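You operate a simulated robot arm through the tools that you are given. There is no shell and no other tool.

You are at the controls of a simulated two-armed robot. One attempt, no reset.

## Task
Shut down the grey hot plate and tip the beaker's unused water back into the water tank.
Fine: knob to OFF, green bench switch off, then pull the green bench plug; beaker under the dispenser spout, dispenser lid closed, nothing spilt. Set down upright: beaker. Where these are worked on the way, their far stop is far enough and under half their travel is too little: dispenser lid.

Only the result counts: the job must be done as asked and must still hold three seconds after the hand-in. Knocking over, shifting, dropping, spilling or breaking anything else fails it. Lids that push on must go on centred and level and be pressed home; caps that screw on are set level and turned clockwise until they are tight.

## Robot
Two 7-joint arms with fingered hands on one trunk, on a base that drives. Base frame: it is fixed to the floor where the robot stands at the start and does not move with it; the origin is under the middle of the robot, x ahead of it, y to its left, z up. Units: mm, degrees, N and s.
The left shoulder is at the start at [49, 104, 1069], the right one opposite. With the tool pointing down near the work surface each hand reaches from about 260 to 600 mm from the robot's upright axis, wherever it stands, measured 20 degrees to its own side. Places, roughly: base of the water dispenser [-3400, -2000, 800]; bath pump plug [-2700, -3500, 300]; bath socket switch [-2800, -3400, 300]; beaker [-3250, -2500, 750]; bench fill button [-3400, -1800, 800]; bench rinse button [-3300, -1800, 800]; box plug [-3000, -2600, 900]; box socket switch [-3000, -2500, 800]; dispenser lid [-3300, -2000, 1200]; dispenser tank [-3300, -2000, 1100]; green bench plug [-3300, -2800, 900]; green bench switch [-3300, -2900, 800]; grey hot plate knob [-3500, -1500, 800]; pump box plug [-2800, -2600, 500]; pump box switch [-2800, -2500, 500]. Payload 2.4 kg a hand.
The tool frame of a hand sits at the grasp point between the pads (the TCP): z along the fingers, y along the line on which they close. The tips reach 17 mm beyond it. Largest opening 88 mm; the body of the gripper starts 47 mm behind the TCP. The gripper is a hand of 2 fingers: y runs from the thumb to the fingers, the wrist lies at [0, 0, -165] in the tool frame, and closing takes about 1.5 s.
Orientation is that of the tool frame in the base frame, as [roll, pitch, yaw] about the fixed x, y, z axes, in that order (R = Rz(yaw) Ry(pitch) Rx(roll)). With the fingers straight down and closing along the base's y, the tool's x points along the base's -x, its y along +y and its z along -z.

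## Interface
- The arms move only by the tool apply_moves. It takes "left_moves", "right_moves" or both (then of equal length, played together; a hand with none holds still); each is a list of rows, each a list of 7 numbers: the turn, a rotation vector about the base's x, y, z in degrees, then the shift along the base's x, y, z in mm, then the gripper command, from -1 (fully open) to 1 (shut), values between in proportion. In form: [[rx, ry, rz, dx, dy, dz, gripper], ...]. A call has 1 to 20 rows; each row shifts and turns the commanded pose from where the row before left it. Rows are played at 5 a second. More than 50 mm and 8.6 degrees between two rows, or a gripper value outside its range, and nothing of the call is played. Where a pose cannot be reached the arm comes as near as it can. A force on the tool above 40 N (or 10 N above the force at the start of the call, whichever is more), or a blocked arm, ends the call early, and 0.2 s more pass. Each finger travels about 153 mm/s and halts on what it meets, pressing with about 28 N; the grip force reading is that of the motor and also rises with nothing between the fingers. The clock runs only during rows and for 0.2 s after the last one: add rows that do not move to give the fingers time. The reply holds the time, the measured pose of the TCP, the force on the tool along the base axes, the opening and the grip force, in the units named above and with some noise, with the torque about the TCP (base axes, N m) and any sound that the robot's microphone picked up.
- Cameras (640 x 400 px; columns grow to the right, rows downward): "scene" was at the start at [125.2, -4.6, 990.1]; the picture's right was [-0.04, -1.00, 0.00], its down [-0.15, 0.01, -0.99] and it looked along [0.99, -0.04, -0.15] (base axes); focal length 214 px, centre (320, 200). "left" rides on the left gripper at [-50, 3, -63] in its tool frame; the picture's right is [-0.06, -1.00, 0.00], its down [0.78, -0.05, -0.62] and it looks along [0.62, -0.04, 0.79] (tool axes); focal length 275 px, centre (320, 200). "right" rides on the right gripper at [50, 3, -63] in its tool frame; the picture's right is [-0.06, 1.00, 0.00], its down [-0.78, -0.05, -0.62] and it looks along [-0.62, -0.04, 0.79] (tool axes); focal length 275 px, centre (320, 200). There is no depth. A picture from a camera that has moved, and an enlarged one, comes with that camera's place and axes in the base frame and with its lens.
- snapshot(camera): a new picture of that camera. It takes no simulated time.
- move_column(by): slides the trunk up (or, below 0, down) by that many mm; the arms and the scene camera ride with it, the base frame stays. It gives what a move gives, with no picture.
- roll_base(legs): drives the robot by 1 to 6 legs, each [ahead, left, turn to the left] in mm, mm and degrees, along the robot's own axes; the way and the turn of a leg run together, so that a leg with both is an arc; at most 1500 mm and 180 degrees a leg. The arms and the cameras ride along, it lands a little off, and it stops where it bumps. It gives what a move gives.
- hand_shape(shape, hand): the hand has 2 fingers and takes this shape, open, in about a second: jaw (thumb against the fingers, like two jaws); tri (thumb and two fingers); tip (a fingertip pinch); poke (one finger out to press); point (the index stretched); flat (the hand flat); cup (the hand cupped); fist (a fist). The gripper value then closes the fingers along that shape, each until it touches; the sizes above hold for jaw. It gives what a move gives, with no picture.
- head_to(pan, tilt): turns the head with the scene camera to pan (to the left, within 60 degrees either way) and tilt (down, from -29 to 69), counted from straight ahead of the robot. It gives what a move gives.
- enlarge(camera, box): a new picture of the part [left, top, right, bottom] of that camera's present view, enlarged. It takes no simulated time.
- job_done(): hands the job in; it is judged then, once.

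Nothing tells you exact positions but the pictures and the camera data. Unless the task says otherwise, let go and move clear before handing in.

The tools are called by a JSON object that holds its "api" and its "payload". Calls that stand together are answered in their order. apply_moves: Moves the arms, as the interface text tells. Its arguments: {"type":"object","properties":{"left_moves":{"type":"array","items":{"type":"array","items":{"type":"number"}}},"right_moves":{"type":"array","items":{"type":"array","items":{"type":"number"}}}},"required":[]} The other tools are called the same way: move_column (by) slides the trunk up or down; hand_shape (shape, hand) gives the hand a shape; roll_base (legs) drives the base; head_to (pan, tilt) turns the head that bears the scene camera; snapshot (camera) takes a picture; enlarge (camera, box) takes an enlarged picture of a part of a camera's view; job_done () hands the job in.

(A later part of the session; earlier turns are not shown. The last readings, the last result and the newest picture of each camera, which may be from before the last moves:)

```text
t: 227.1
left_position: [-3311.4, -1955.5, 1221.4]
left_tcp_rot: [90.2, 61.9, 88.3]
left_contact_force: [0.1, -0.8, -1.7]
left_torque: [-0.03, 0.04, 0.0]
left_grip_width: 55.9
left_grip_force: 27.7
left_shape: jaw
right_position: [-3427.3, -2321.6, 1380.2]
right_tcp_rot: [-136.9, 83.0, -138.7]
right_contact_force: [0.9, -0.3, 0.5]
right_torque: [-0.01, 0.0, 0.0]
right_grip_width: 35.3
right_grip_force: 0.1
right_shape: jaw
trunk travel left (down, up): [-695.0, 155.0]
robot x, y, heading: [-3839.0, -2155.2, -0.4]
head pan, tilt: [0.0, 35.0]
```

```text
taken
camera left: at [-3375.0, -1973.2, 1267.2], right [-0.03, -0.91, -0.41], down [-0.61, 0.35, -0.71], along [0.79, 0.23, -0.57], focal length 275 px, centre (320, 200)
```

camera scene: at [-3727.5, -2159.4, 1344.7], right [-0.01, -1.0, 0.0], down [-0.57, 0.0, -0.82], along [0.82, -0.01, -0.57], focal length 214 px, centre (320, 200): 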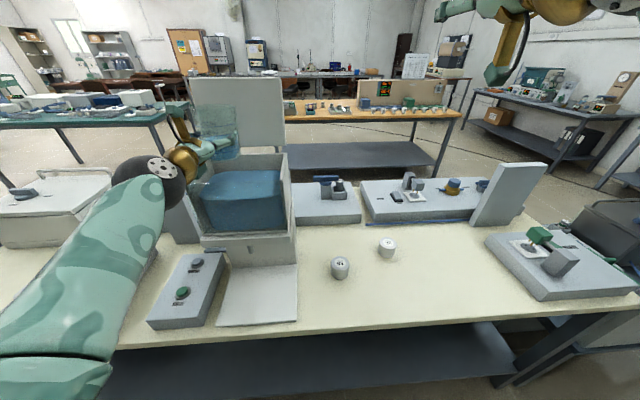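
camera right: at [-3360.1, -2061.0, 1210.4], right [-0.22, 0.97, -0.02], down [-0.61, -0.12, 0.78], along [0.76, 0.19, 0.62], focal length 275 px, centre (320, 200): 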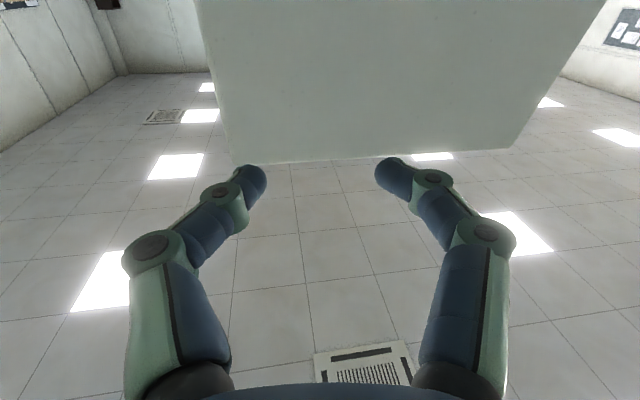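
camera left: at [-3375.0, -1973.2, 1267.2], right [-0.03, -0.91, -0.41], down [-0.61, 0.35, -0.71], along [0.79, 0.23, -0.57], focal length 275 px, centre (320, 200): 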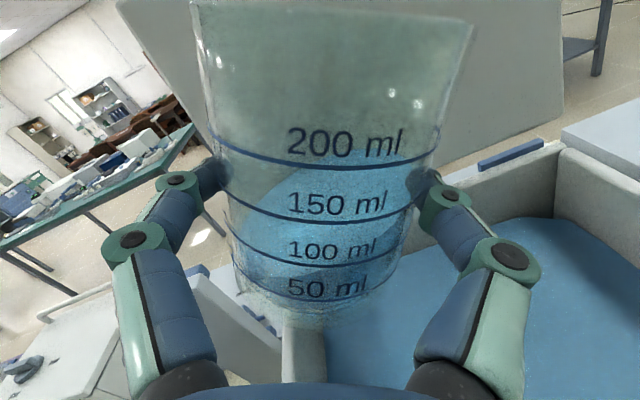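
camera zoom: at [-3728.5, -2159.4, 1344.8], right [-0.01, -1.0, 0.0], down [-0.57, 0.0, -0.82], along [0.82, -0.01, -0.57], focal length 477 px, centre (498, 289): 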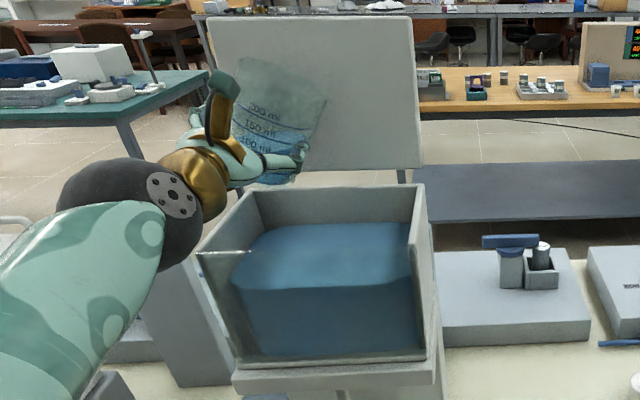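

{"api": "apply_moves", "payload": {"left_moves": [[3, 0, 0, 0, 0, 0, 0], [3, 0, 0, 0, 0, 0, 0], [3, 0, 0, 0, 0, 0, 0], [3, 0, 0, 0, 0, 0, 0], [3, 0, 0, 0, 0, 0, 0], [3, 0, 0, 0, 0, 0, 0], [2, 0, 0, 0, 0, 0, 0], [2, 0, 0, 0, 0, 0, 0], [0, 0, 0, 0, 0, 0, 0], [0, 0, 0, 0, 0, 0, 0]]}}

{"api": "enlarge", "payload": {"camera": "scene", "box": [160, 70, 320, 250]}}

{"api": "snapshot", "payload": {"camera": "left"}}

```text
t: 229.3
left_position: [-3311.2, -1956.4, 1220.9]
left_tcp_rot: [91.1, 40.1, 89.0]
left_contact_force: [-0.7, 0.5, -1.7]
left_torque: [-0.01, 0.04, -0.03]
left_grip_width: 55.9
left_grip_force: 28.5
left_shape: jaw
right_position: [-3428.7, -2321.7, 1380.1]
right_tcp_rot: [-137.0, 83.1, -138.8]
right_contact_force: [-0.4, 0.0, -0.6]
right_torque: [0.0, 0.01, 0.0]
right_grip_width: 35.2
right_grip_force: 0.1
right_shape: jaw
trunk travel left (down, up): [-695.0, 155.0]
robot x, y, heading: [-3845.4, -2157.5, -0.4]
head pan, tilt: [0.0, 35.0]
```

```text
2.22 times, centred on (240, 160) of scene
camera zoom: at [-3728.5, -2159.4, 1344.8], right [-0.01, -1.0, 0.0], down [-0.57, 0.0, -0.82], along [0.82, -0.01, -0.57], focal length 477 px, centre (498, 289)
```

zoom: 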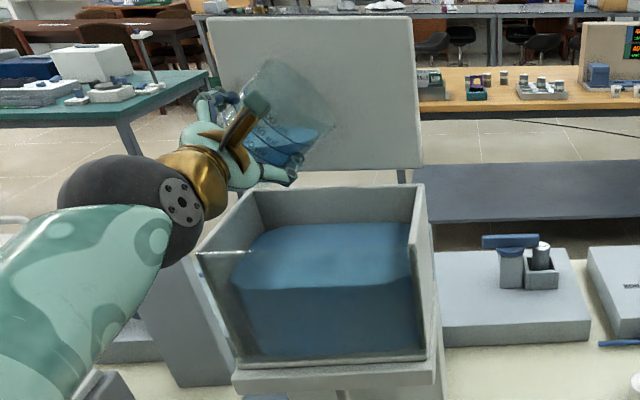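

```text
taken
camera left: at [-3374.7, -1989.0, 1256.5], right [-0.03, -0.69, -0.72], down [-0.61, 0.59, -0.53], along [0.79, 0.42, -0.44], focal length 275 px, centre (320, 200)
```

left: 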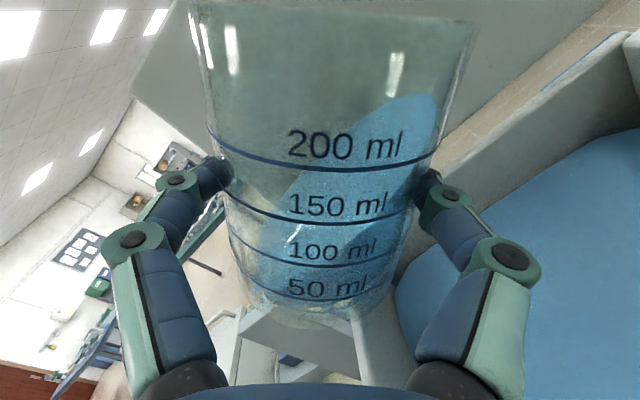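

{"api": "apply_moves", "payload": {"left_moves": [[2, 0, 0, 0, 0, 0, 0], [2, 0, 0, 0, 0, 0, 0], [2, 0, 0, 0, 0, 0, 0], [2, 0, 0, 0, 0, 0, 0], [2, 0, 0, 0, 0, 0, 0], [1, 0, 0, 0, 0, 0, 0], [1, 0, 0, 0, 0, 0, 0], [1, 0, 0, 0, 0, 0, 0], [1, 0, 0, 0, 0, 0, 0], [1, 0, 0, 0, 0, 0, 0], [1, 0, 0, 0, 0, 0, 0], [1, 0, 0, 0, 0, 0, 0], [1, 0, 0, 0, 0, 0, 0], [1, 0, 0, 0, 0, 0, 0], [1, 0, 0, 0, 0, 0, 0], [0, 0, 0, 0, 0, 0, 0]]}}

{"api": "enlarge", "payload": {"camera": "scene", "box": [160, 70, 320, 250]}}

{"api": "snapshot", "payload": {"camera": "left"}}

```text
t: 232.7
left_position: [-3311.3, -1956.2, 1221.4]
left_tcp_rot: [91.5, 20.1, 89.1]
left_contact_force: [0.0, -1.0, 0.2]
left_torque: [-0.02, 0.03, 0.02]
left_grip_width: 55.9
left_grip_force: 28.3
left_shape: jaw
right_position: [-3427.6, -2321.8, 1380.5]
right_tcp_rot: [-137.0, 83.1, -138.8]
right_contact_force: [0.2, 0.2, -0.5]
right_torque: [0.02, 0.01, 0.04]
right_grip_width: 34.9
right_grip_force: 0.1
right_shape: jaw
trunk travel left (down, up): [-695.0, 155.0]
robot x, y, heading: [-3841.2, -2158.9, -0.3]
head pan, tilt: [0.0, 35.0]
```

```text
2.22 times, centred on (240, 160) of scene
camera zoom: at [-3728.5, -2159.4, 1344.8], right [-0.01, -1.0, 0.0], down [-0.57, 0.0, -0.82], along [0.82, -0.01, -0.57], focal length 477 px, centre (498, 289)
```

zoom: 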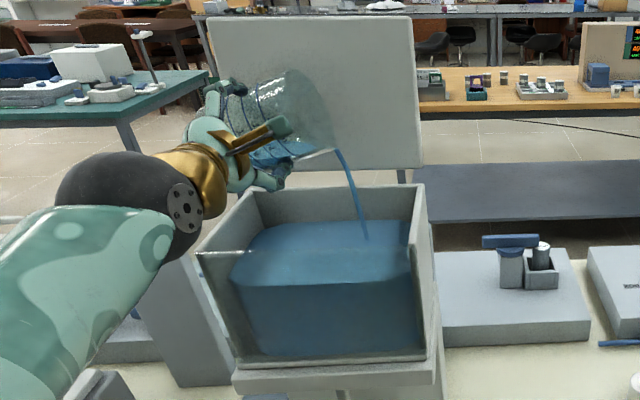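

```text
taken
camera left: at [-3375.0, -1998.5, 1243.3], right [-0.03, -0.4, -0.92], down [-0.61, 0.73, -0.3], along [0.79, 0.55, -0.27], focal length 275 px, centre (320, 200)
```

left: 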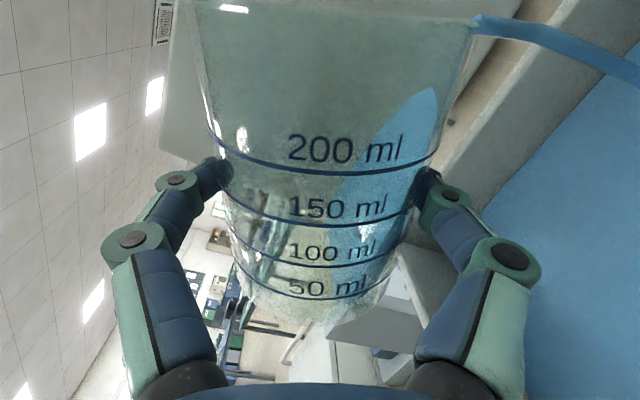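

Water streams into the tank well inside its walls. I continue to empty the beaker.

{"api": "apply_moves", "payload": {"left_moves": [[1, 0, 0, 0, 0, 0, 0], [1, 0, 0, 0, 0, 0, 0], [1, 0, 0, 0, 0, 0, 0], [1, 0, 0, 0, 0, 0, 0], [1, 0, 0, 0, 0, 0, 0], [1, 0, 0, 0, 0, 0, 0], [1, 0, 0, 0, 0, 0, 0], [1, 0, 0, 0, 0, 0, 0], [1, 0, 0, 0, 0, 0, 0], [1, 0, 0, 0, 0, 0, 0], [2, 0, 0, 0, 0, 0, 0], [2, 0, 0, 0, 0, 0, 0], [2, 0, 0, 0, 0, 0, 0], [2, 0, 0, 0, 0, 0, 0], [2, 0, 0, 0, 0, 0, 0], [2, 0, 0, 0, 0, 0, 0], [2, 0, 0, 0, 0, 0, 0], [2, 0, 0, 0, 0, 0, 0], [0, 0, 0, 0, 0, 0, 0], [0, 0, 0, 0, 0, 0, 0]]}}

{"api": "enlarge", "payload": {"camera": "scene", "box": [160, 70, 320, 250]}}

{"api": "snapshot", "payload": {"camera": "left"}}

```text
t: 236.9
left_position: [-3311.8, -1956.4, 1222.1]
left_tcp_rot: [91.8, -5.9, 89.3]
left_contact_force: [-0.6, 0.1, -0.8]
left_torque: [0.0, 0.02, -0.01]
left_grip_width: 56.1
left_grip_force: 28.0
left_shape: jaw
right_position: [-3427.1, -2320.6, 1379.1]
right_tcp_rot: [-137.0, 83.2, -138.7]
right_contact_force: [0.8, -0.2, -0.4]
right_torque: [0.01, 0.01, 0.02]
right_grip_width: 35.2
right_grip_force: 0.0
right_shape: jaw
trunk travel left (down, up): [-695.0, 155.0]
robot x, y, heading: [-3844.2, -2157.1, -0.4]
head pan, tilt: [0.0, 35.0]
```

```text
2.22 times, centred on (240, 160) of scene
camera zoom: at [-3728.6, -2159.4, 1344.8], right [-0.01, -1.0, 0.0], down [-0.57, 0.0, -0.82], along [0.82, -0.01, -0.57], focal length 477 px, centre (498, 289)
```

zoom: 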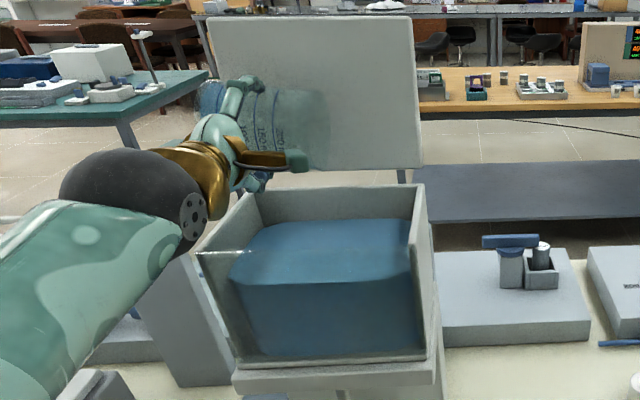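

```text
taken
camera left: at [-3374.7, -2003.8, 1222.1], right [-0.03, 0.04, -1.0], down [-0.61, 0.79, 0.05], along [0.79, 0.61, 0.0], focal length 275 px, centre (320, 200)
```

left: 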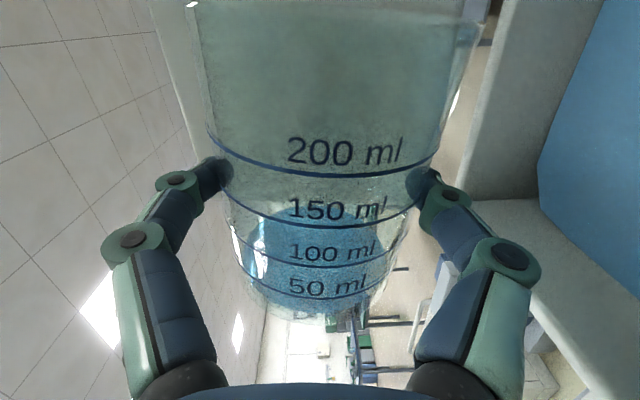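

{"api": "apply_moves", "payload": {"left_moves": [[3, 0, 0, 0, 0, 0, 0], [3, 0, 0, 0, 0, 0, 0], [3, 0, 0, 0, 0, 0, 0], [3, 0, 0, 0, 0, 0, 0], [3, 0, 0, 0, 0, 0, 0], [3, 0, 0, 0, 0, 0, 0], [3, 0, 0, 0, 0, 0, 0], [3, 0, 0, 0, 0, 0, 0], [3, 0, 0, 0, 0, 0, 0], [0, 0, 0, 0, 0, 0, 0], [0, 0, 0, 0, 0, 0, 0], [0, 0, 0, 0, 0, 0, 0], [0, 0, 0, 0, 0, 0, 0], [0, 0, 0, 0, 0, 0, 0], [0, 0, 0, 0, 0, 0, 0]]}}

{"api": "enlarge", "payload": {"camera": "scene", "box": [160, 70, 320, 250]}}

{"api": "snapshot", "payload": {"camera": "left"}}

```text
t: 240.1
left_position: [-3310.5, -1955.9, 1222.2]
left_tcp_rot: [92.3, -32.9, 89.0]
left_contact_force: [-0.3, -0.1, -0.5]
left_torque: [-0.05, 0.03, -0.03]
left_grip_width: 56.0
left_grip_force: 28.8
left_shape: jaw
right_position: [-3428.3, -2321.3, 1381.1]
right_tcp_rot: [-136.9, 83.1, -138.7]
right_contact_force: [-0.7, 0.2, -0.2]
right_torque: [0.0, 0.02, 0.01]
right_grip_width: 35.4
right_grip_force: 0.2
right_shape: jaw
trunk travel left (down, up): [-695.0, 155.0]
robot x, y, heading: [-3844.0, -2160.2, -0.4]
head pan, tilt: [0.0, 35.0]
```

```text
2.22 times, centred on (240, 160) of scene
camera zoom: at [-3728.6, -2159.4, 1344.8], right [-0.01, -1.0, 0.0], down [-0.57, 0.0, -0.82], along [0.82, -0.01, -0.57], focal length 477 px, centre (498, 289)
```

zoom: 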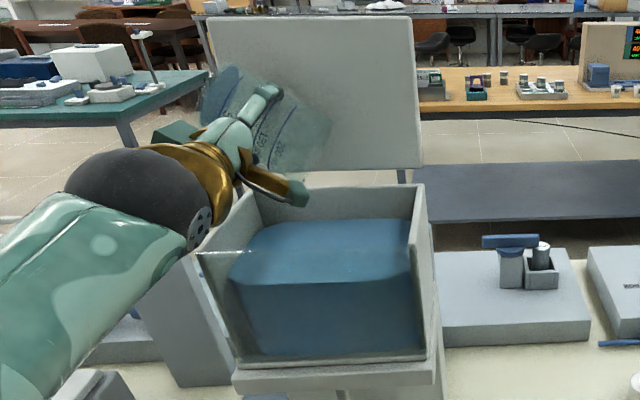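

```text
taken
camera left: at [-3374.6, -1998.5, 1199.5], right [-0.03, 0.49, -0.87], down [-0.61, 0.68, 0.41], along [0.79, 0.54, 0.28], focal length 275 px, centre (320, 200)
```

left: 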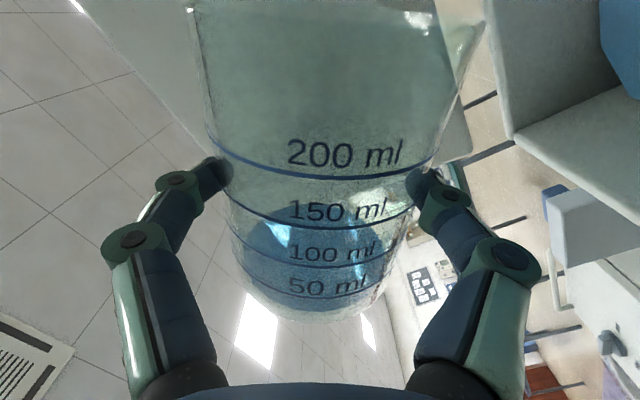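

The force reading dropped by ~1.2 N (≈120 ml gone). I hold a moment longer, then bring the beaker back upright and check it.

{"api": "apply_moves", "payload": {"left_moves": [[0, 0, 0, 0, 0, 0, 0], [0, 0, 0, 0, 0, 0, 0], [0, 0, 0, 0, 0, 0, 0], [0, 0, 0, 0, 0, 0, 0], [-5, 0, 0, 0, 0, 0, 0], [-5, 0, 0, 0, 0, 0, 0], [-5, 0, 0, 0, 0, 0, 0], [-5, 0, 0, 0, 0, 0, 0], [-5, 0, 0, 0, 0, 0, 0], [-5, 0, 0, 0, 0, 0, 0], [-5, 0, 0, 0, 0, 0, 0], [-5, 0, 0, 0, 0, 0, 0], [-5, 0, 0, 0, 0, 0, 0], [-5, 0, 0, 0, 0, 0, 0], [-5, 0, 0, 0, 0, 0, 0], [-5, 0, 0, 0, 0, 0, 0], [-3, 0, 0, 0, 0, 0, 0], [0, 0, 0, 0, 0, 0, 0]]}}

{"api": "snapshot", "payload": {"camera": "left"}}

{"api": "enlarge", "payload": {"camera": "scene", "box": [160, 70, 320, 250]}}

```text
t: 243.9
left_position: [-3312.4, -1955.6, 1222.1]
left_tcp_rot: [91.3, 30.2, 89.0]
left_contact_force: [0.2, 0.5, -0.6]
left_torque: [0.0, 0.01, 0.01]
left_grip_width: 55.8
left_grip_force: 28.4
left_shape: jaw
right_position: [-3427.9, -2320.5, 1379.9]
right_tcp_rot: [-137.0, 83.1, -138.9]
right_contact_force: [0.0, -1.7, -0.4]
right_torque: [0.03, -0.01, 0.0]
right_grip_width: 35.4
right_grip_force: 0.1
right_shape: jaw
trunk travel left (down, up): [-695.0, 155.0]
robot x, y, heading: [-3841.3, -2159.4, -0.5]
head pan, tilt: [0.0, 35.0]
```

```text
taken
camera left: at [-3374.9, -1994.6, 1250.9], right [-0.03, -0.56, -0.83], down [-0.61, 0.67, -0.42], along [0.79, 0.49, -0.36], focal length 275 px, centre (320, 200)
```

left: 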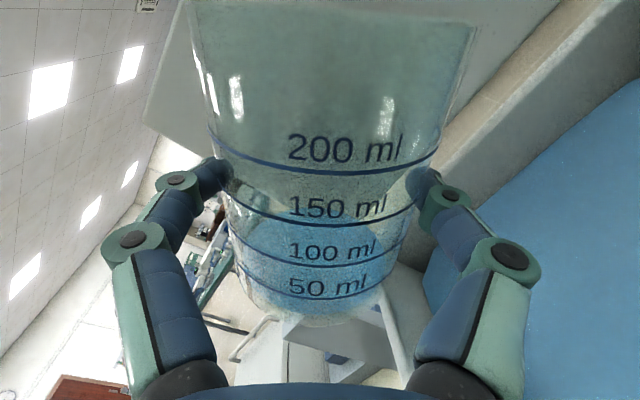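

```text
2.22 times, centred on (240, 160) of scene
camera zoom: at [-3728.6, -2159.4, 1344.8], right [-0.01, -1.0, 0.0], down [-0.57, 0.0, -0.82], along [0.82, -0.01, -0.57], focal length 477 px, centre (498, 289)
```

zoom: 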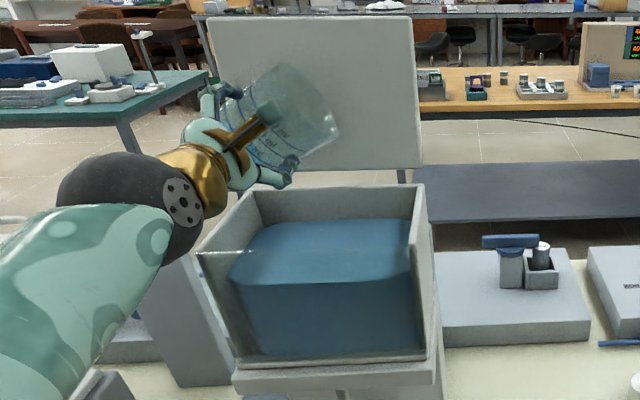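

{"api": "apply_moves", "payload": {"left_moves": [[-5, 0, 0, 0, 0, 0, 0], [-5, 0, 0, 0, 0, 0, 0], [-5, 0, 0, 0, 0, 0, 0], [-5, 0, 0, 0, 0, 0, 0], [-5, 0, 0, 0, 0, 0, 0], [-5, 0, 0, 0, 0, 0, 0], [-5, 0, 0, 0, 0, 0, 0], [-5, 0, 0, 0, 0, 0, 0], [-5, 0, 0, 0, 0, 0, 0], [-5, 0, 0, 0, 0, 0, 0], [-5, 0, 0, 0, 0, 0, 0], [-4.5, 0, 0, 0, 0, 0, 0], [0, 0, 0, 0, 0, 0, 0]]}}

{"api": "snapshot", "payload": {"camera": "left"}}

{"api": "enlarge", "payload": {"camera": "scene", "box": [160, 70, 320, 250]}}

```text
t: 246.7
left_position: [-3311.7, -1955.2, 1221.1]
left_tcp_rot: [23.6, 89.2, 21.9]
left_contact_force: [0.2, -0.1, -1.1]
left_torque: [0.0, 0.02, 0.04]
left_grip_width: 56.0
left_grip_force: 28.2
left_shape: jaw
right_position: [-3427.7, -2321.2, 1379.3]
right_tcp_rot: [-137.1, 83.0, -138.8]
right_contact_force: [0.1, 0.6, 0.5]
right_torque: [0.02, -0.01, 0.01]
right_grip_width: 35.1
right_grip_force: 0.1
right_shape: jaw
trunk travel left (down, up): [-695.0, 155.0]
robot x, y, heading: [-3840.9, -2159.3, -0.3]
head pan, tilt: [0.0, 35.0]
```

```text
taken
camera left: at [-3375.0, -1949.8, 1270.3], right [-0.03, -1.0, 0.06], down [-0.61, -0.03, -0.79], along [0.79, -0.06, -0.61], focal length 275 px, centre (320, 200)
```

left: 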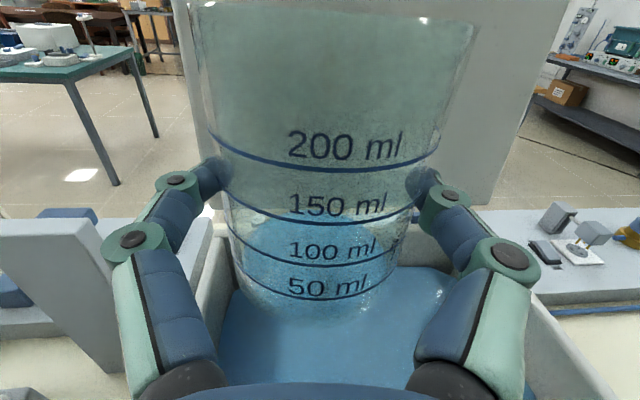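

```text
2.22 times, centred on (240, 160) of scene
camera zoom: at [-3728.5, -2159.4, 1344.8], right [-0.01, -1.0, 0.0], down [-0.57, 0.0, -0.82], along [0.82, -0.01, -0.57], focal length 477 px, centre (498, 289)
```

zoom: 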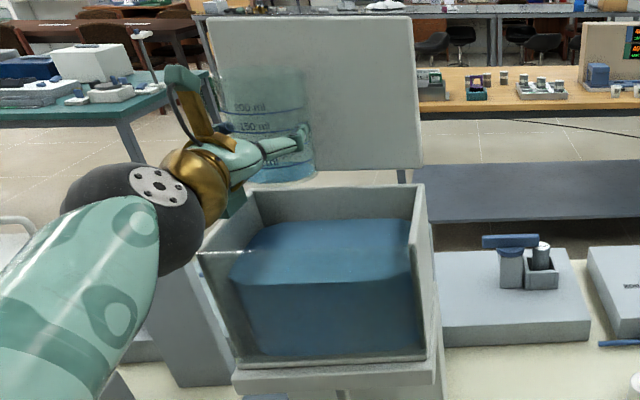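

{"api": "enlarge", "payload": {"camera": "scene", "box": [200, 90, 260, 140]}}

{"api": "enlarge", "payload": {"camera": "left", "box": [200, 120, 440, 330]}}

```text
8.00 times, centred on (230, 115) of scene
camera zoom: at [-3728.5, -2159.4, 1344.8], right [-0.01, -1.0, 0.0], down [-0.57, 0.0, -0.82], along [0.82, -0.01, -0.57], focal length 1716 px, centre (1040, 880)
```

zoom: 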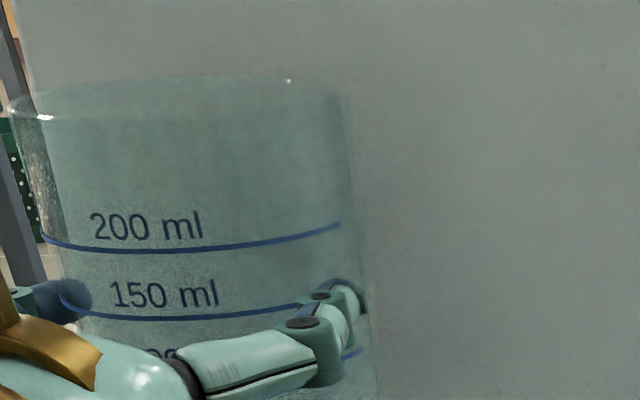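

```text
1.90 times, centred on (320, 225) of left
camera zoom: at [-3375.0, -1949.8, 1270.3], right [-0.03, -1.0, 0.06], down [-0.61, -0.03, -0.79], along [0.79, -0.06, -0.61], focal length 524 px, centre (320, 152)
```

zoom: 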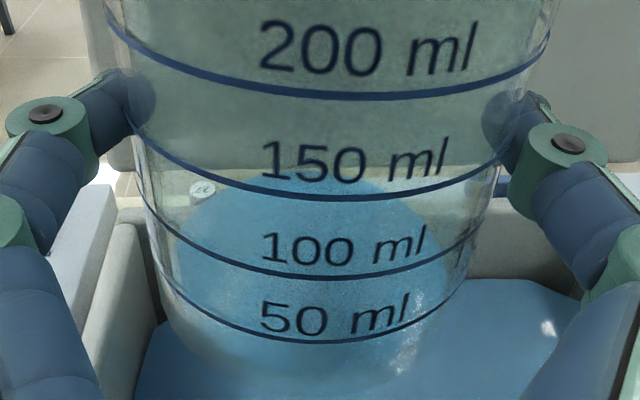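

The beaker looks empty (scene view shows clear glass). I retract from the tank and back off.

{"api": "apply_moves", "payload": {"left_moves": [[0, 0, 0, -10, 0, 0, 0], [0, 0, 0, -12, 0, 0, 0], [0, 0, 0, -12, 0, 0, 0], [0, 0, 0, 0, 0, 0, 0]]}}

{"api": "roll_base", "payload": {"legs": [[-250, 0, 0.3]]}}

{"api": "move_column", "payload": {"by": -345}}

{"api": "snapshot", "payload": {"camera": "scene"}}

{"api": "snapshot", "payload": {"camera": "left"}}

```text
t: 247.7
left_position: [-3345.2, -1955.1, 1221.4]
left_tcp_rot: [26.8, 89.0, 25.0]
left_contact_force: [0.7, -0.3, -0.6]
left_torque: [0.01, 0.07, 0.02]
left_grip_width: 56.1
left_grip_force: 28.2
left_shape: jaw
right_position: [-3428.6, -2321.3, 1381.3]
right_tcp_rot: [-137.0, 83.1, -138.8]
right_contact_force: [-1.3, -0.9, -0.2]
right_torque: [0.01, 0.02, 0.04]
right_grip_width: 35.1
right_grip_force: 0.0
right_shape: jaw
trunk travel left (down, up): [-695.0, 155.0]
robot x, y, heading: [-3843.7, -2157.6, -0.6]
head pan, tilt: [0.0, 35.0]
```

```text
t: 249.5
left_position: [-3597.5, -1953.7, 1220.9]
left_tcp_rot: [26.2, 89.1, 24.3]
left_contact_force: [0.4, 0.7, -0.7]
left_torque: [-0.04, 0.01, 0.01]
left_grip_width: 55.9
left_grip_force: 28.2
left_shape: jaw
right_position: [-3682.4, -2319.8, 1380.0]
right_tcp_rot: [-136.7, 83.2, -138.6]
right_contact_force: [-1.1, 0.8, 0.1]
right_torque: [-0.01, -0.02, -0.01]
right_grip_width: 35.1
right_grip_force: 0.0
right_shape: jaw
trunk travel left (down, up): [-695.0, 155.0]
robot x, y, heading: [-4094.4, -2156.8, -0.6]
head pan, tilt: [0.0, 35.0]
```

```text
t: 252.9
left_position: [-3599.4, -1953.0, 876.9]
left_tcp_rot: [26.3, 89.0, 24.4]
left_contact_force: [0.0, 0.1, -0.7]
left_torque: [0.0, 0.02, 0.02]
left_grip_width: 56.0
left_grip_force: 28.0
left_shape: jaw
right_position: [-3680.3, -2320.7, 1035.1]
right_tcp_rot: [-136.8, 83.2, -138.7]
right_contact_force: [0.4, 0.7, 0.1]
right_torque: [0.0, -0.01, 0.01]
right_grip_width: 35.1
right_grip_force: 0.2
right_shape: jaw
trunk travel left (down, up): [-350.0, 500.0]
robot x, y, heading: [-4094.8, -2157.1, -0.5]
head pan, tilt: [0.0, 35.0]
```

```text
taken
camera scene: at [-3975.7, -2157.8, 998.4], right [-0.01, -1.0, 0.0], down [-0.57, 0.0, -0.82], along [0.82, -0.01, -0.57], focal length 214 px, centre (320, 200)
```

scene: 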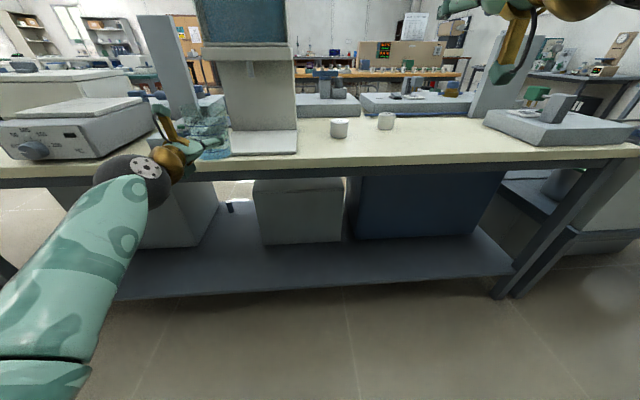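

```text
taken
camera left: at [-3661.0, -1947.9, 925.7], right [-0.03, -1.0, 0.05], down [-0.61, -0.02, -0.79], along [0.79, -0.06, -0.61], focal length 275 px, centre (320, 200)
```

left: 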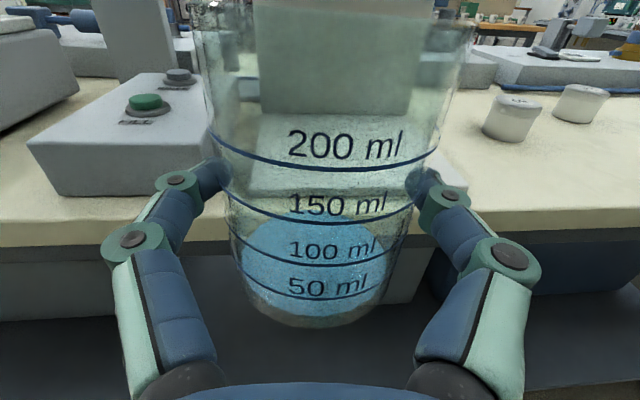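

{"api": "enlarge", "payload": {"camera": "left", "box": [210, 190, 430, 340]}}

{"api": "enlarge", "payload": {"camera": "scene", "box": [150, 80, 310, 190]}}

```text
2.67 times, centred on (320, 265) of left
camera zoom: at [-3661.0, -1947.9, 925.7], right [-0.03, -1.0, 0.05], down [-0.61, -0.02, -0.79], along [0.79, -0.06, -0.61], focal length 734 px, centre (320, 27)
```

zoom: 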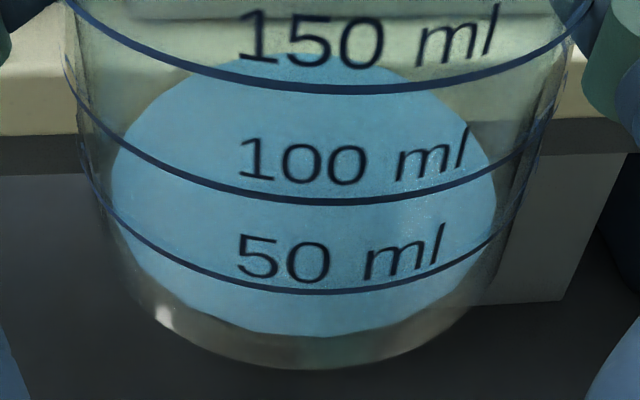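

```text
3.64 times, centred on (230, 135) of scene
camera zoom: at [-3975.7, -2157.8, 998.4], right [-0.01, -1.0, 0.0], down [-0.57, 0.0, -0.82], along [0.82, -0.01, -0.57], focal length 780 px, centre (647, 436)
```

zoom: 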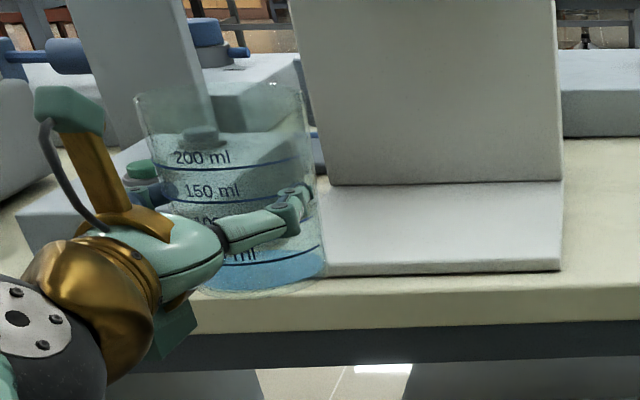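

The remaining blue disc stayed glued to the base even at 123° tilt, so it is just a film: the beaker is empty. Now I locate the spout and base plate.

{"api": "enlarge", "payload": {"camera": "scene", "box": [190, 40, 320, 170]}}

```text
3.08 times, centred on (255, 105) of scene
camera zoom: at [-3975.7, -2157.8, 998.4], right [-0.01, -1.0, 0.0], down [-0.57, 0.0, -0.82], along [0.82, -0.01, -0.57], focal length 660 px, centre (520, 492)
```

zoom: 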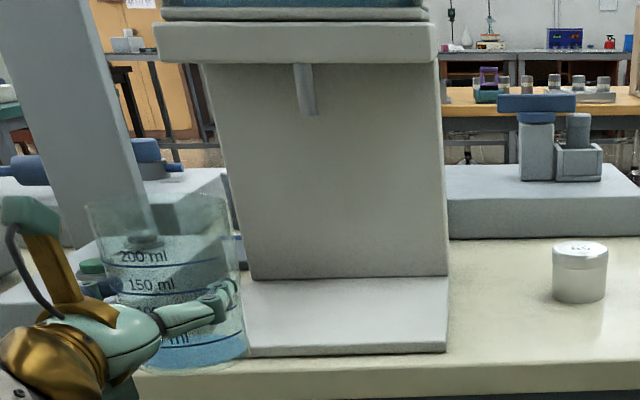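

Spout ≈ (−3372, −1996, tip z ≈ 945); plate spans x −3487…−3297, top ≈ 792. I drive so the beaker comes under the spout, still ~40 mm above the plate.

{"api": "roll_base", "payload": {"legs": [[120, -47, 0.5]]}}

{"api": "snapshot", "payload": {"camera": "scene"}}

{"api": "snapshot", "payload": {"camera": "left"}}

```text
t: 254.2
left_position: [-3479.2, -1998.5, 876.9]
left_tcp_rot: [27.9, 89.1, 26.5]
left_contact_force: [0.1, 0.1, -0.1]
left_torque: [0.0, 0.0, -0.03]
left_grip_width: 56.1
left_grip_force: 27.7
left_shape: jaw
right_position: [-3559.6, -2364.8, 1034.7]
right_tcp_rot: [-137.0, 83.1, -138.4]
right_contact_force: [-0.5, 0.1, 0.2]
right_torque: [0.0, 0.03, 0.03]
right_grip_width: 35.3
right_grip_force: 0.1
right_shape: jaw
trunk travel left (down, up): [-350.0, 500.0]
robot x, y, heading: [-3975.1, -2204.2, 0.2]
head pan, tilt: [0.0, 35.0]
```

```text
taken
camera scene: at [-3856.3, -2205.8, 998.3], right [0.0, -1.0, 0.0], down [-0.57, 0.0, -0.82], along [0.82, 0.0, -0.57], focal length 214 px, centre (320, 200)
```

scene: 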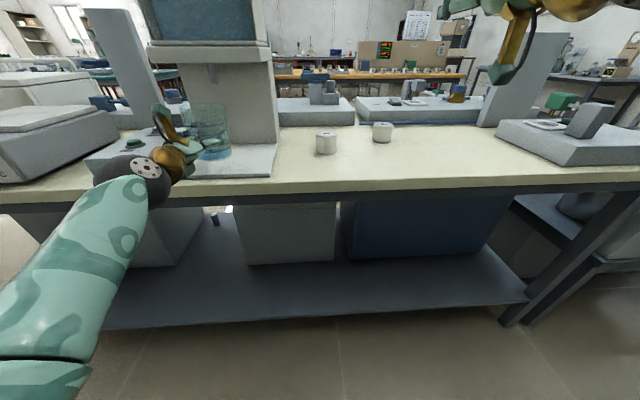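

```text
taken
camera left: at [-3543.5, -1993.1, 925.4], right [-0.02, -1.0, 0.05], down [-0.61, -0.03, -0.79], along [0.79, -0.05, -0.61], focal length 275 px, centre (320, 200)
```

left: 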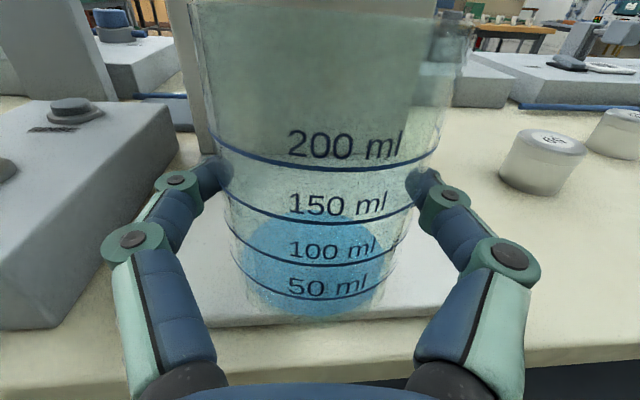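

{"api": "enlarge", "payload": {"camera": "scene", "box": [140, 30, 290, 190]}}

```text
2.50 times, centred on (215, 110) of scene
camera zoom: at [-3856.3, -2205.8, 998.3], right [0.0, -1.0, 0.0], down [-0.57, 0.0, -0.82], along [0.82, 0.0, -0.57], focal length 536 px, centre (582, 425)
```

zoom: 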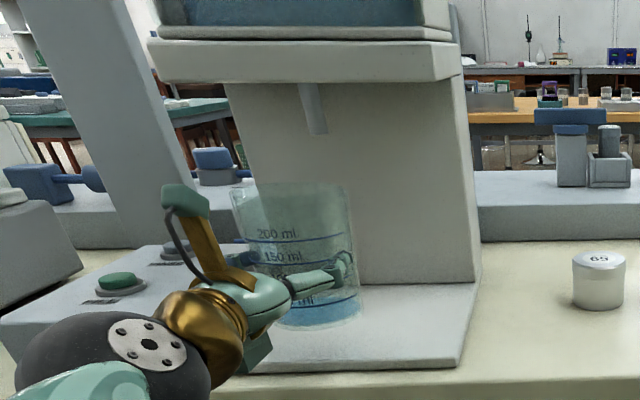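

{"api": "roll_base", "payload": {"legs": [[107, 0, 0]]}}

{"api": "enlarge", "payload": {"camera": "scene", "box": [60, 20, 260, 200]}}

{"api": "snapshot", "payload": {"camera": "left"}}

```text
t: 255.3
left_position: [-3377.4, -1997.8, 876.8]
left_tcp_rot: [27.9, 89.1, 26.7]
left_contact_force: [-0.3, -0.3, -1.0]
left_torque: [-0.04, 0.03, -0.02]
left_grip_width: 56.2
left_grip_force: 27.5
left_shape: jaw
right_position: [-3455.6, -2364.1, 1034.6]
right_tcp_rot: [-137.0, 83.1, -138.4]
right_contact_force: [-0.6, 0.5, 0.3]
right_torque: [-0.03, 0.02, -0.01]
right_grip_width: 35.5
right_grip_force: 0.1
right_shape: jaw
trunk travel left (down, up): [-350.0, 500.0]
robot x, y, heading: [-3871.7, -2207.5, -0.0]
head pan, tilt: [0.0, 35.0]
```

```text
2.22 times, centred on (160, 110) of scene
camera zoom: at [-3753.0, -2205.4, 998.3], right [0.0, -1.0, 0.0], down [-0.57, 0.0, -0.82], along [0.82, 0.0, -0.57], focal length 477 px, centre (676, 400)
```

zoom: 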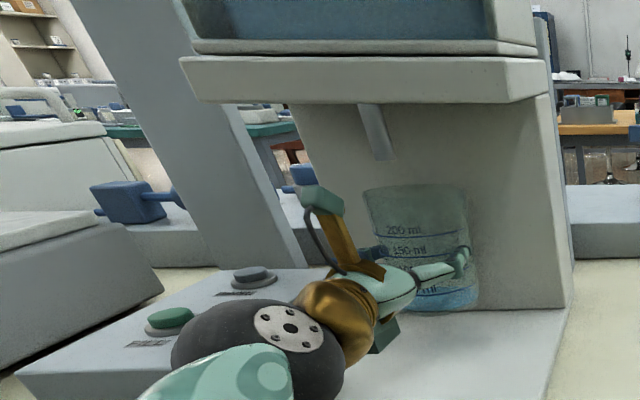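

```text
taken
camera left: at [-3440.6, -1992.1, 925.4], right [-0.02, -1.0, 0.05], down [-0.61, -0.03, -0.79], along [0.79, -0.05, -0.61], focal length 275 px, centre (320, 200)
```

left: 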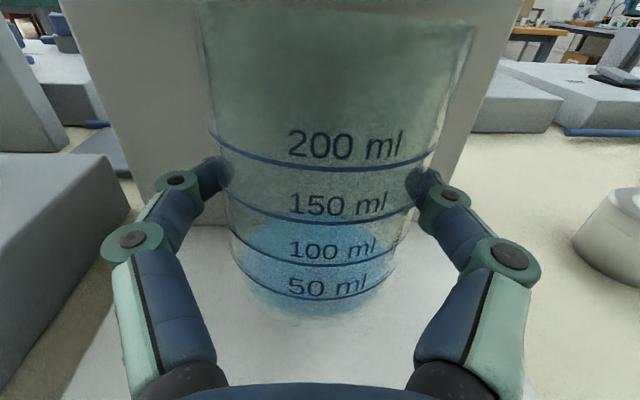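

I check the beaker's position relative to the spout more carefully.

{"api": "enlarge", "payload": {"camera": "scene", "box": [180, 40, 300, 170]}}

```text
3.08 times, centred on (240, 105) of scene
camera zoom: at [-3753.0, -2205.4, 998.3], right [0.0, -1.0, 0.0], down [-0.57, 0.0, -0.82], along [0.82, 0.0, -0.57], focal length 660 px, centre (566, 492)
```

zoom: 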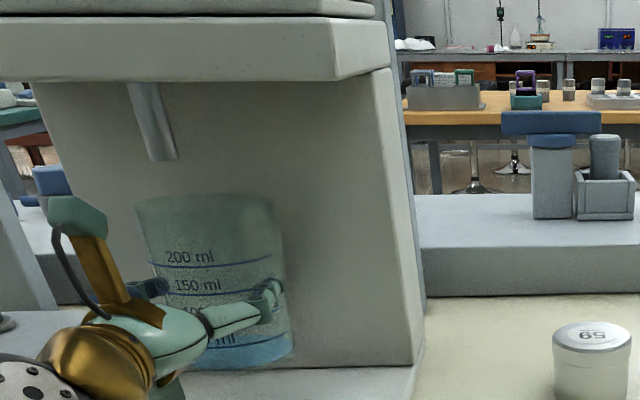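

The beaker's centre is ~32 mm ahead of the TCP, i.e. at (−3345, −1999), while the spout is at (−3369, −1994). I shift back 24 mm and left 5 mm, then lower.

{"api": "apply_moves", "payload": {"left_moves": [[0, 0, 0, -12, 3, 0, 0], [0, 0, 0, -12, 2, 0, 0], [0, 0, 0, 0, 0, 0, 0]]}}

{"api": "move_column", "payload": {"by": -36}}

{"api": "enlarge", "payload": {"camera": "scene", "box": [140, 20, 300, 170]}}

{"api": "snapshot", "payload": {"camera": "left"}}

```text
t: 256.1
left_position: [-3400.2, -1992.7, 876.6]
left_tcp_rot: [27.5, 89.1, 26.1]
left_contact_force: [-0.4, 0.4, -1.1]
left_torque: [-0.01, -0.01, -0.02]
left_grip_width: 56.2
left_grip_force: 28.0
left_shape: jaw
right_position: [-3456.9, -2365.4, 1034.7]
right_tcp_rot: [-137.0, 83.1, -138.1]
right_contact_force: [-0.1, -0.1, 0.6]
right_torque: [-0.01, -0.01, 0.01]
right_grip_width: 35.3
right_grip_force: 0.0
right_shape: jaw
trunk travel left (down, up): [-350.0, 500.0]
robot x, y, heading: [-3869.9, -2205.9, -0.0]
head pan, tilt: [0.0, 35.0]
```

```text
t: 256.9
left_position: [-3402.0, -1991.0, 840.0]
left_tcp_rot: [28.2, 89.1, 27.0]
left_contact_force: [0.2, -0.6, -0.5]
left_torque: [-0.02, 0.0, 0.02]
left_grip_width: 56.1
left_grip_force: 27.7
left_shape: jaw
right_position: [-3456.5, -2364.5, 998.6]
right_tcp_rot: [-136.8, 83.2, -138.1]
right_contact_force: [0.9, 0.3, 0.9]
right_torque: [0.05, 0.01, -0.03]
right_grip_width: 35.0
right_grip_force: 0.1
right_shape: jaw
trunk travel left (down, up): [-314.0, 536.0]
robot x, y, heading: [-3874.2, -2204.0, 0.2]
head pan, tilt: [0.0, 35.0]
```

```text
2.67 times, centred on (220, 95) of scene
camera zoom: at [-3751.9, -2205.4, 962.1], right [0.0, -1.0, 0.0], down [-0.57, 0.0, -0.82], along [0.82, 0.0, -0.57], focal length 572 px, centre (587, 480)
```

zoom: 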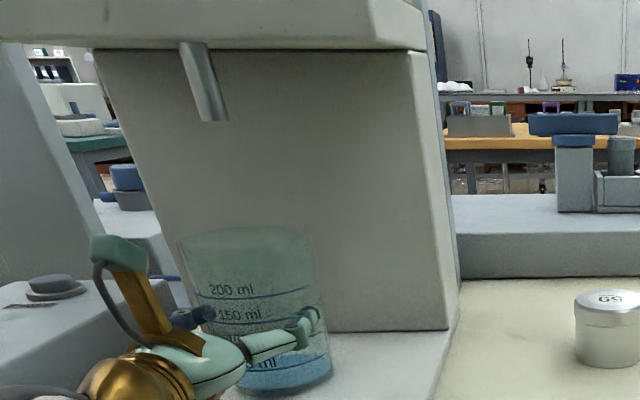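

```text
taken
camera left: at [-3464.6, -1987.1, 889.3], right [-0.02, -1.0, 0.05], down [-0.61, -0.03, -0.79], along [0.79, -0.05, -0.61], focal length 275 px, centre (320, 200)
```

left: 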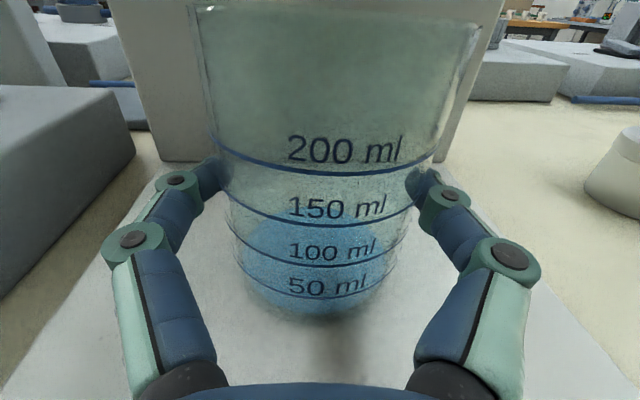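

The beaker rim is now right under the spout. I lower gently to the plate.

{"api": "apply_moves", "payload": {"left_moves": [[0, 0, 0, 0, 0, -2, 0], [0, 0, 0, 0, 0, -2, 0], [0, 0, 0, 0, 0, 0, 0]]}}

{"api": "apply_moves", "payload": {"left_moves": [[0, 0, 0, 0, 0, -1.5, 0], [0, 0, 0, 0, 0, 0, 0]]}}

{"api": "enlarge", "payload": {"camera": "left", "box": [200, 190, 440, 360]}}

```text
t: 257.7
left_position: [-3400.6, -1993.3, 838.5]
left_tcp_rot: [23.1, 88.9, 22.0]
left_contact_force: [2.0, 1.1, 12.8]
left_torque: [-0.12, -0.17, 0.02]
left_grip_width: 56.1
left_grip_force: 28.1
left_shape: jaw
right_position: [-3456.1, -2364.9, 999.6]
right_tcp_rot: [-136.9, 83.2, -138.1]
right_contact_force: [0.6, -0.2, -0.6]
right_torque: [0.0, 0.02, -0.01]
right_grip_width: 35.3
right_grip_force: 0.0
right_shape: jaw
trunk travel left (down, up): [-314.0, 536.0]
robot x, y, heading: [-3870.5, -2204.6, 0.4]
head pan, tilt: [0.0, 35.0]
```

```text
t: 258.3
left_position: [-3402.4, -1992.0, 837.6]
left_tcp_rot: [23.3, 88.9, 22.1]
left_contact_force: [3.9, 2.6, 20.5]
left_torque: [-0.12, -0.24, 0.03]
left_grip_width: 56.0
left_grip_force: 27.9
left_shape: jaw
right_position: [-3457.0, -2364.9, 999.2]
right_tcp_rot: [-136.8, 83.1, -138.0]
right_contact_force: [-0.4, 0.5, -0.1]
right_torque: [-0.01, 0.01, 0.01]
right_grip_width: 35.2
right_grip_force: 0.1
right_shape: jaw
trunk travel left (down, up): [-314.0, 536.0]
robot x, y, heading: [-3870.0, -2204.1, 0.1]
head pan, tilt: [0.0, 35.0]
```

```text
2.35 times, centred on (320, 275) of left
camera zoom: at [-3465.3, -1987.3, 885.6], right [-0.02, -1.0, 0.05], down [-0.61, -0.03, -0.8], along [0.8, -0.05, -0.6], focal length 648 px, centre (320, 24)
```

zoom: 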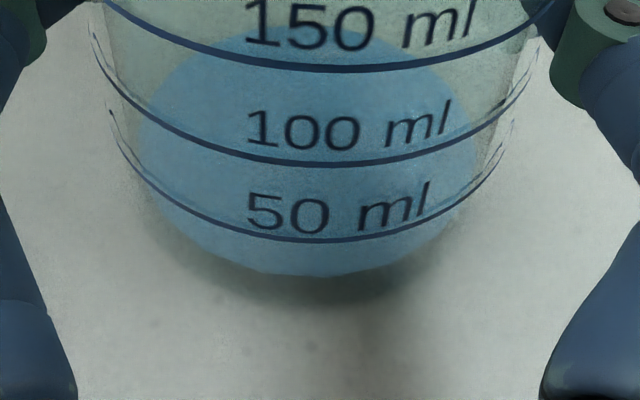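

It is on the plate. I ease the pressure and open the fingers slowly.

{"api": "apply_moves", "payload": {"left_moves": [[0, 0, 0, 0, 0, 2, 0], [0, 0, 0, 0, 0, 0, 0], [0, 0, 0, 0, 0, 0, -0.2], [0, 0, 0, 0, 0, 0, -0.35], [0, 0, 0, 0, 0, 0, -0.5], [0, 0, 0, 0, 0, 0, -0.7], [0, 0, 0, 0, 0, 0, -0.9], [0, 0, 0, 0, 0, 0, -1], [0, 0, 0, 0, 0, 0, -1]]}}

{"api": "snapshot", "payload": {"camera": "left"}}

{"api": "enlarge", "payload": {"camera": "scene", "box": [140, 20, 300, 170]}}

```text
t: 260.3
left_position: [-3401.8, -1992.5, 836.5]
left_tcp_rot: [28.2, 89.1, 26.9]
left_contact_force: [-1.2, -0.3, 0.8]
left_torque: [-0.01, 0.01, 0.02]
left_grip_width: 87.9
left_grip_force: 0.2
left_shape: jaw
right_position: [-3456.0, -2364.2, 998.7]
right_tcp_rot: [-137.0, 83.2, -138.1]
right_contact_force: [1.3, 0.4, -0.5]
right_torque: [-0.01, -0.02, 0.01]
right_grip_width: 35.1
right_grip_force: 0.1
right_shape: jaw
trunk travel left (down, up): [-314.0, 536.0]
robot x, y, heading: [-3873.9, -2205.0, 0.3]
head pan, tilt: [0.0, 35.0]
```

```text
taken
camera left: at [-3465.0, -1987.3, 886.2], right [-0.02, -1.0, 0.05], down [-0.61, -0.03, -0.79], along [0.79, -0.05, -0.61], focal length 275 px, centre (320, 200)
```

left: 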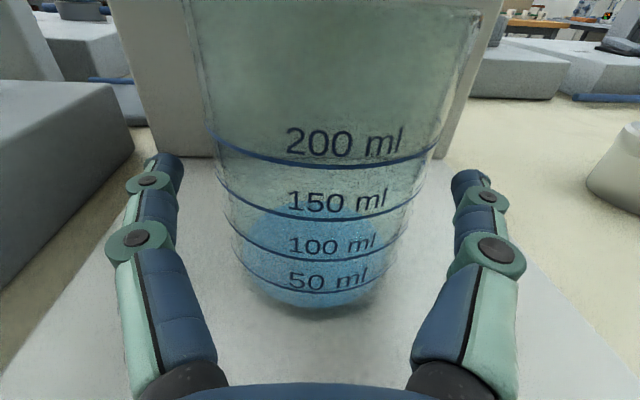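

```text
2.67 times, centred on (220, 95) of scene
camera zoom: at [-3752.0, -2205.5, 962.2], right [0.0, -1.0, 0.0], down [-0.57, 0.0, -0.82], along [0.82, 0.0, -0.57], focal length 572 px, centre (587, 480)
```

zoom: 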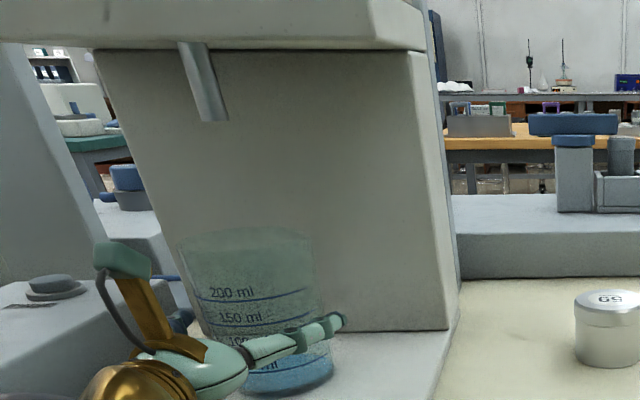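

The beaker stands upright under the spout. I withdraw straight back.

{"api": "apply_moves", "payload": {"left_moves": [[0, 0, 0, -15, 0, 0, -1], [0, 0, 0, -20, 0, 0, -1], [0, 0, 0, -20, 0, 0, -1], [0, 0, 0, 0, 0, 0, -1]]}}

{"api": "roll_base", "payload": {"legs": [[-230, 0, 0]]}}

{"api": "snapshot", "payload": {"camera": "left"}}

{"api": "enlarge", "payload": {"camera": "scene", "box": [190, 30, 320, 170]}}

```text
t: 261.3
left_position: [-3455.5, -1992.0, 836.8]
left_tcp_rot: [27.5, 89.1, 26.2]
left_contact_force: [-0.4, 0.0, 0.0]
left_torque: [0.02, 0.01, -0.02]
left_grip_width: 88.0
left_grip_force: 0.0
left_shape: jaw
right_position: [-3455.7, -2364.5, 997.9]
right_tcp_rot: [-137.0, 83.2, -138.2]
right_contact_force: [-0.6, 0.1, 0.3]
right_torque: [-0.05, -0.03, 0.02]
right_grip_width: 35.1
right_grip_force: 0.1
right_shape: jaw
trunk travel left (down, up): [-314.0, 536.0]
robot x, y, heading: [-3871.8, -2208.8, 0.3]
head pan, tilt: [0.0, 35.0]
```

```text
t: 263.1
left_position: [-3682.5, -1991.9, 838.7]
left_tcp_rot: [27.7, 89.1, 26.9]
left_contact_force: [-0.1, -0.2, 0.0]
left_torque: [0.0, 0.0, -0.02]
left_grip_width: 87.7
left_grip_force: 0.0
left_shape: jaw
right_position: [-3680.7, -2363.7, 998.9]
right_tcp_rot: [-137.0, 83.1, -137.8]
right_contact_force: [-0.8, 0.0, -0.5]
right_torque: [-0.02, -0.02, 0.03]
right_grip_width: 35.3
right_grip_force: 0.1
right_shape: jaw
trunk travel left (down, up): [-314.0, 536.0]
robot x, y, heading: [-4095.6, -2208.4, 0.7]
head pan, tilt: [0.0, 35.0]
```

```text
taken
camera left: at [-3745.9, -1986.4, 885.5], right [-0.01, -1.0, 0.05], down [-0.61, -0.03, -0.79], along [0.79, -0.05, -0.61], focal length 275 px, centre (320, 200)
```

left: 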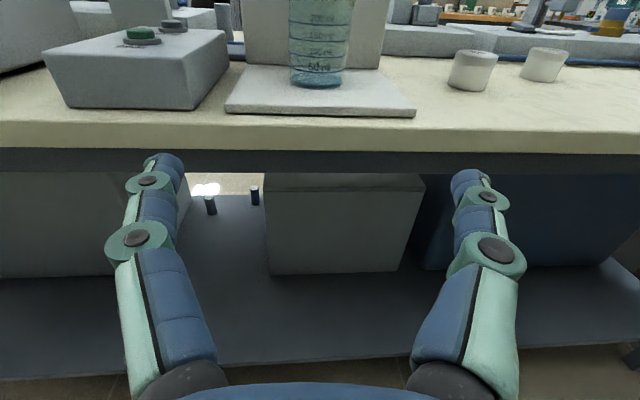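

```text
2.86 times, centred on (255, 100) of scene
camera zoom: at [-3976.9, -2206.0, 962.2], right [0.01, -1.0, 0.0], down [-0.57, -0.01, -0.82], along [0.82, 0.01, -0.57], focal length 613 px, centre (506, 486)
```

zoom: 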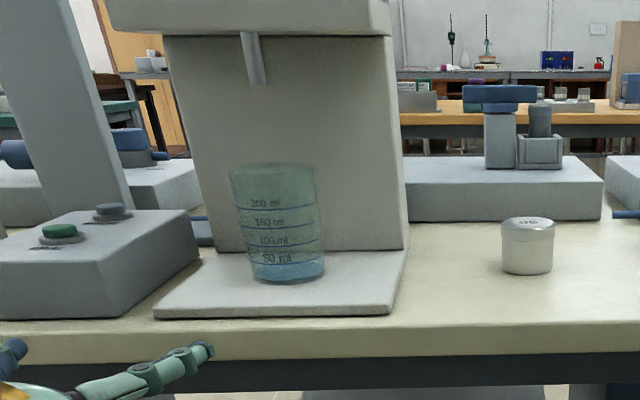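

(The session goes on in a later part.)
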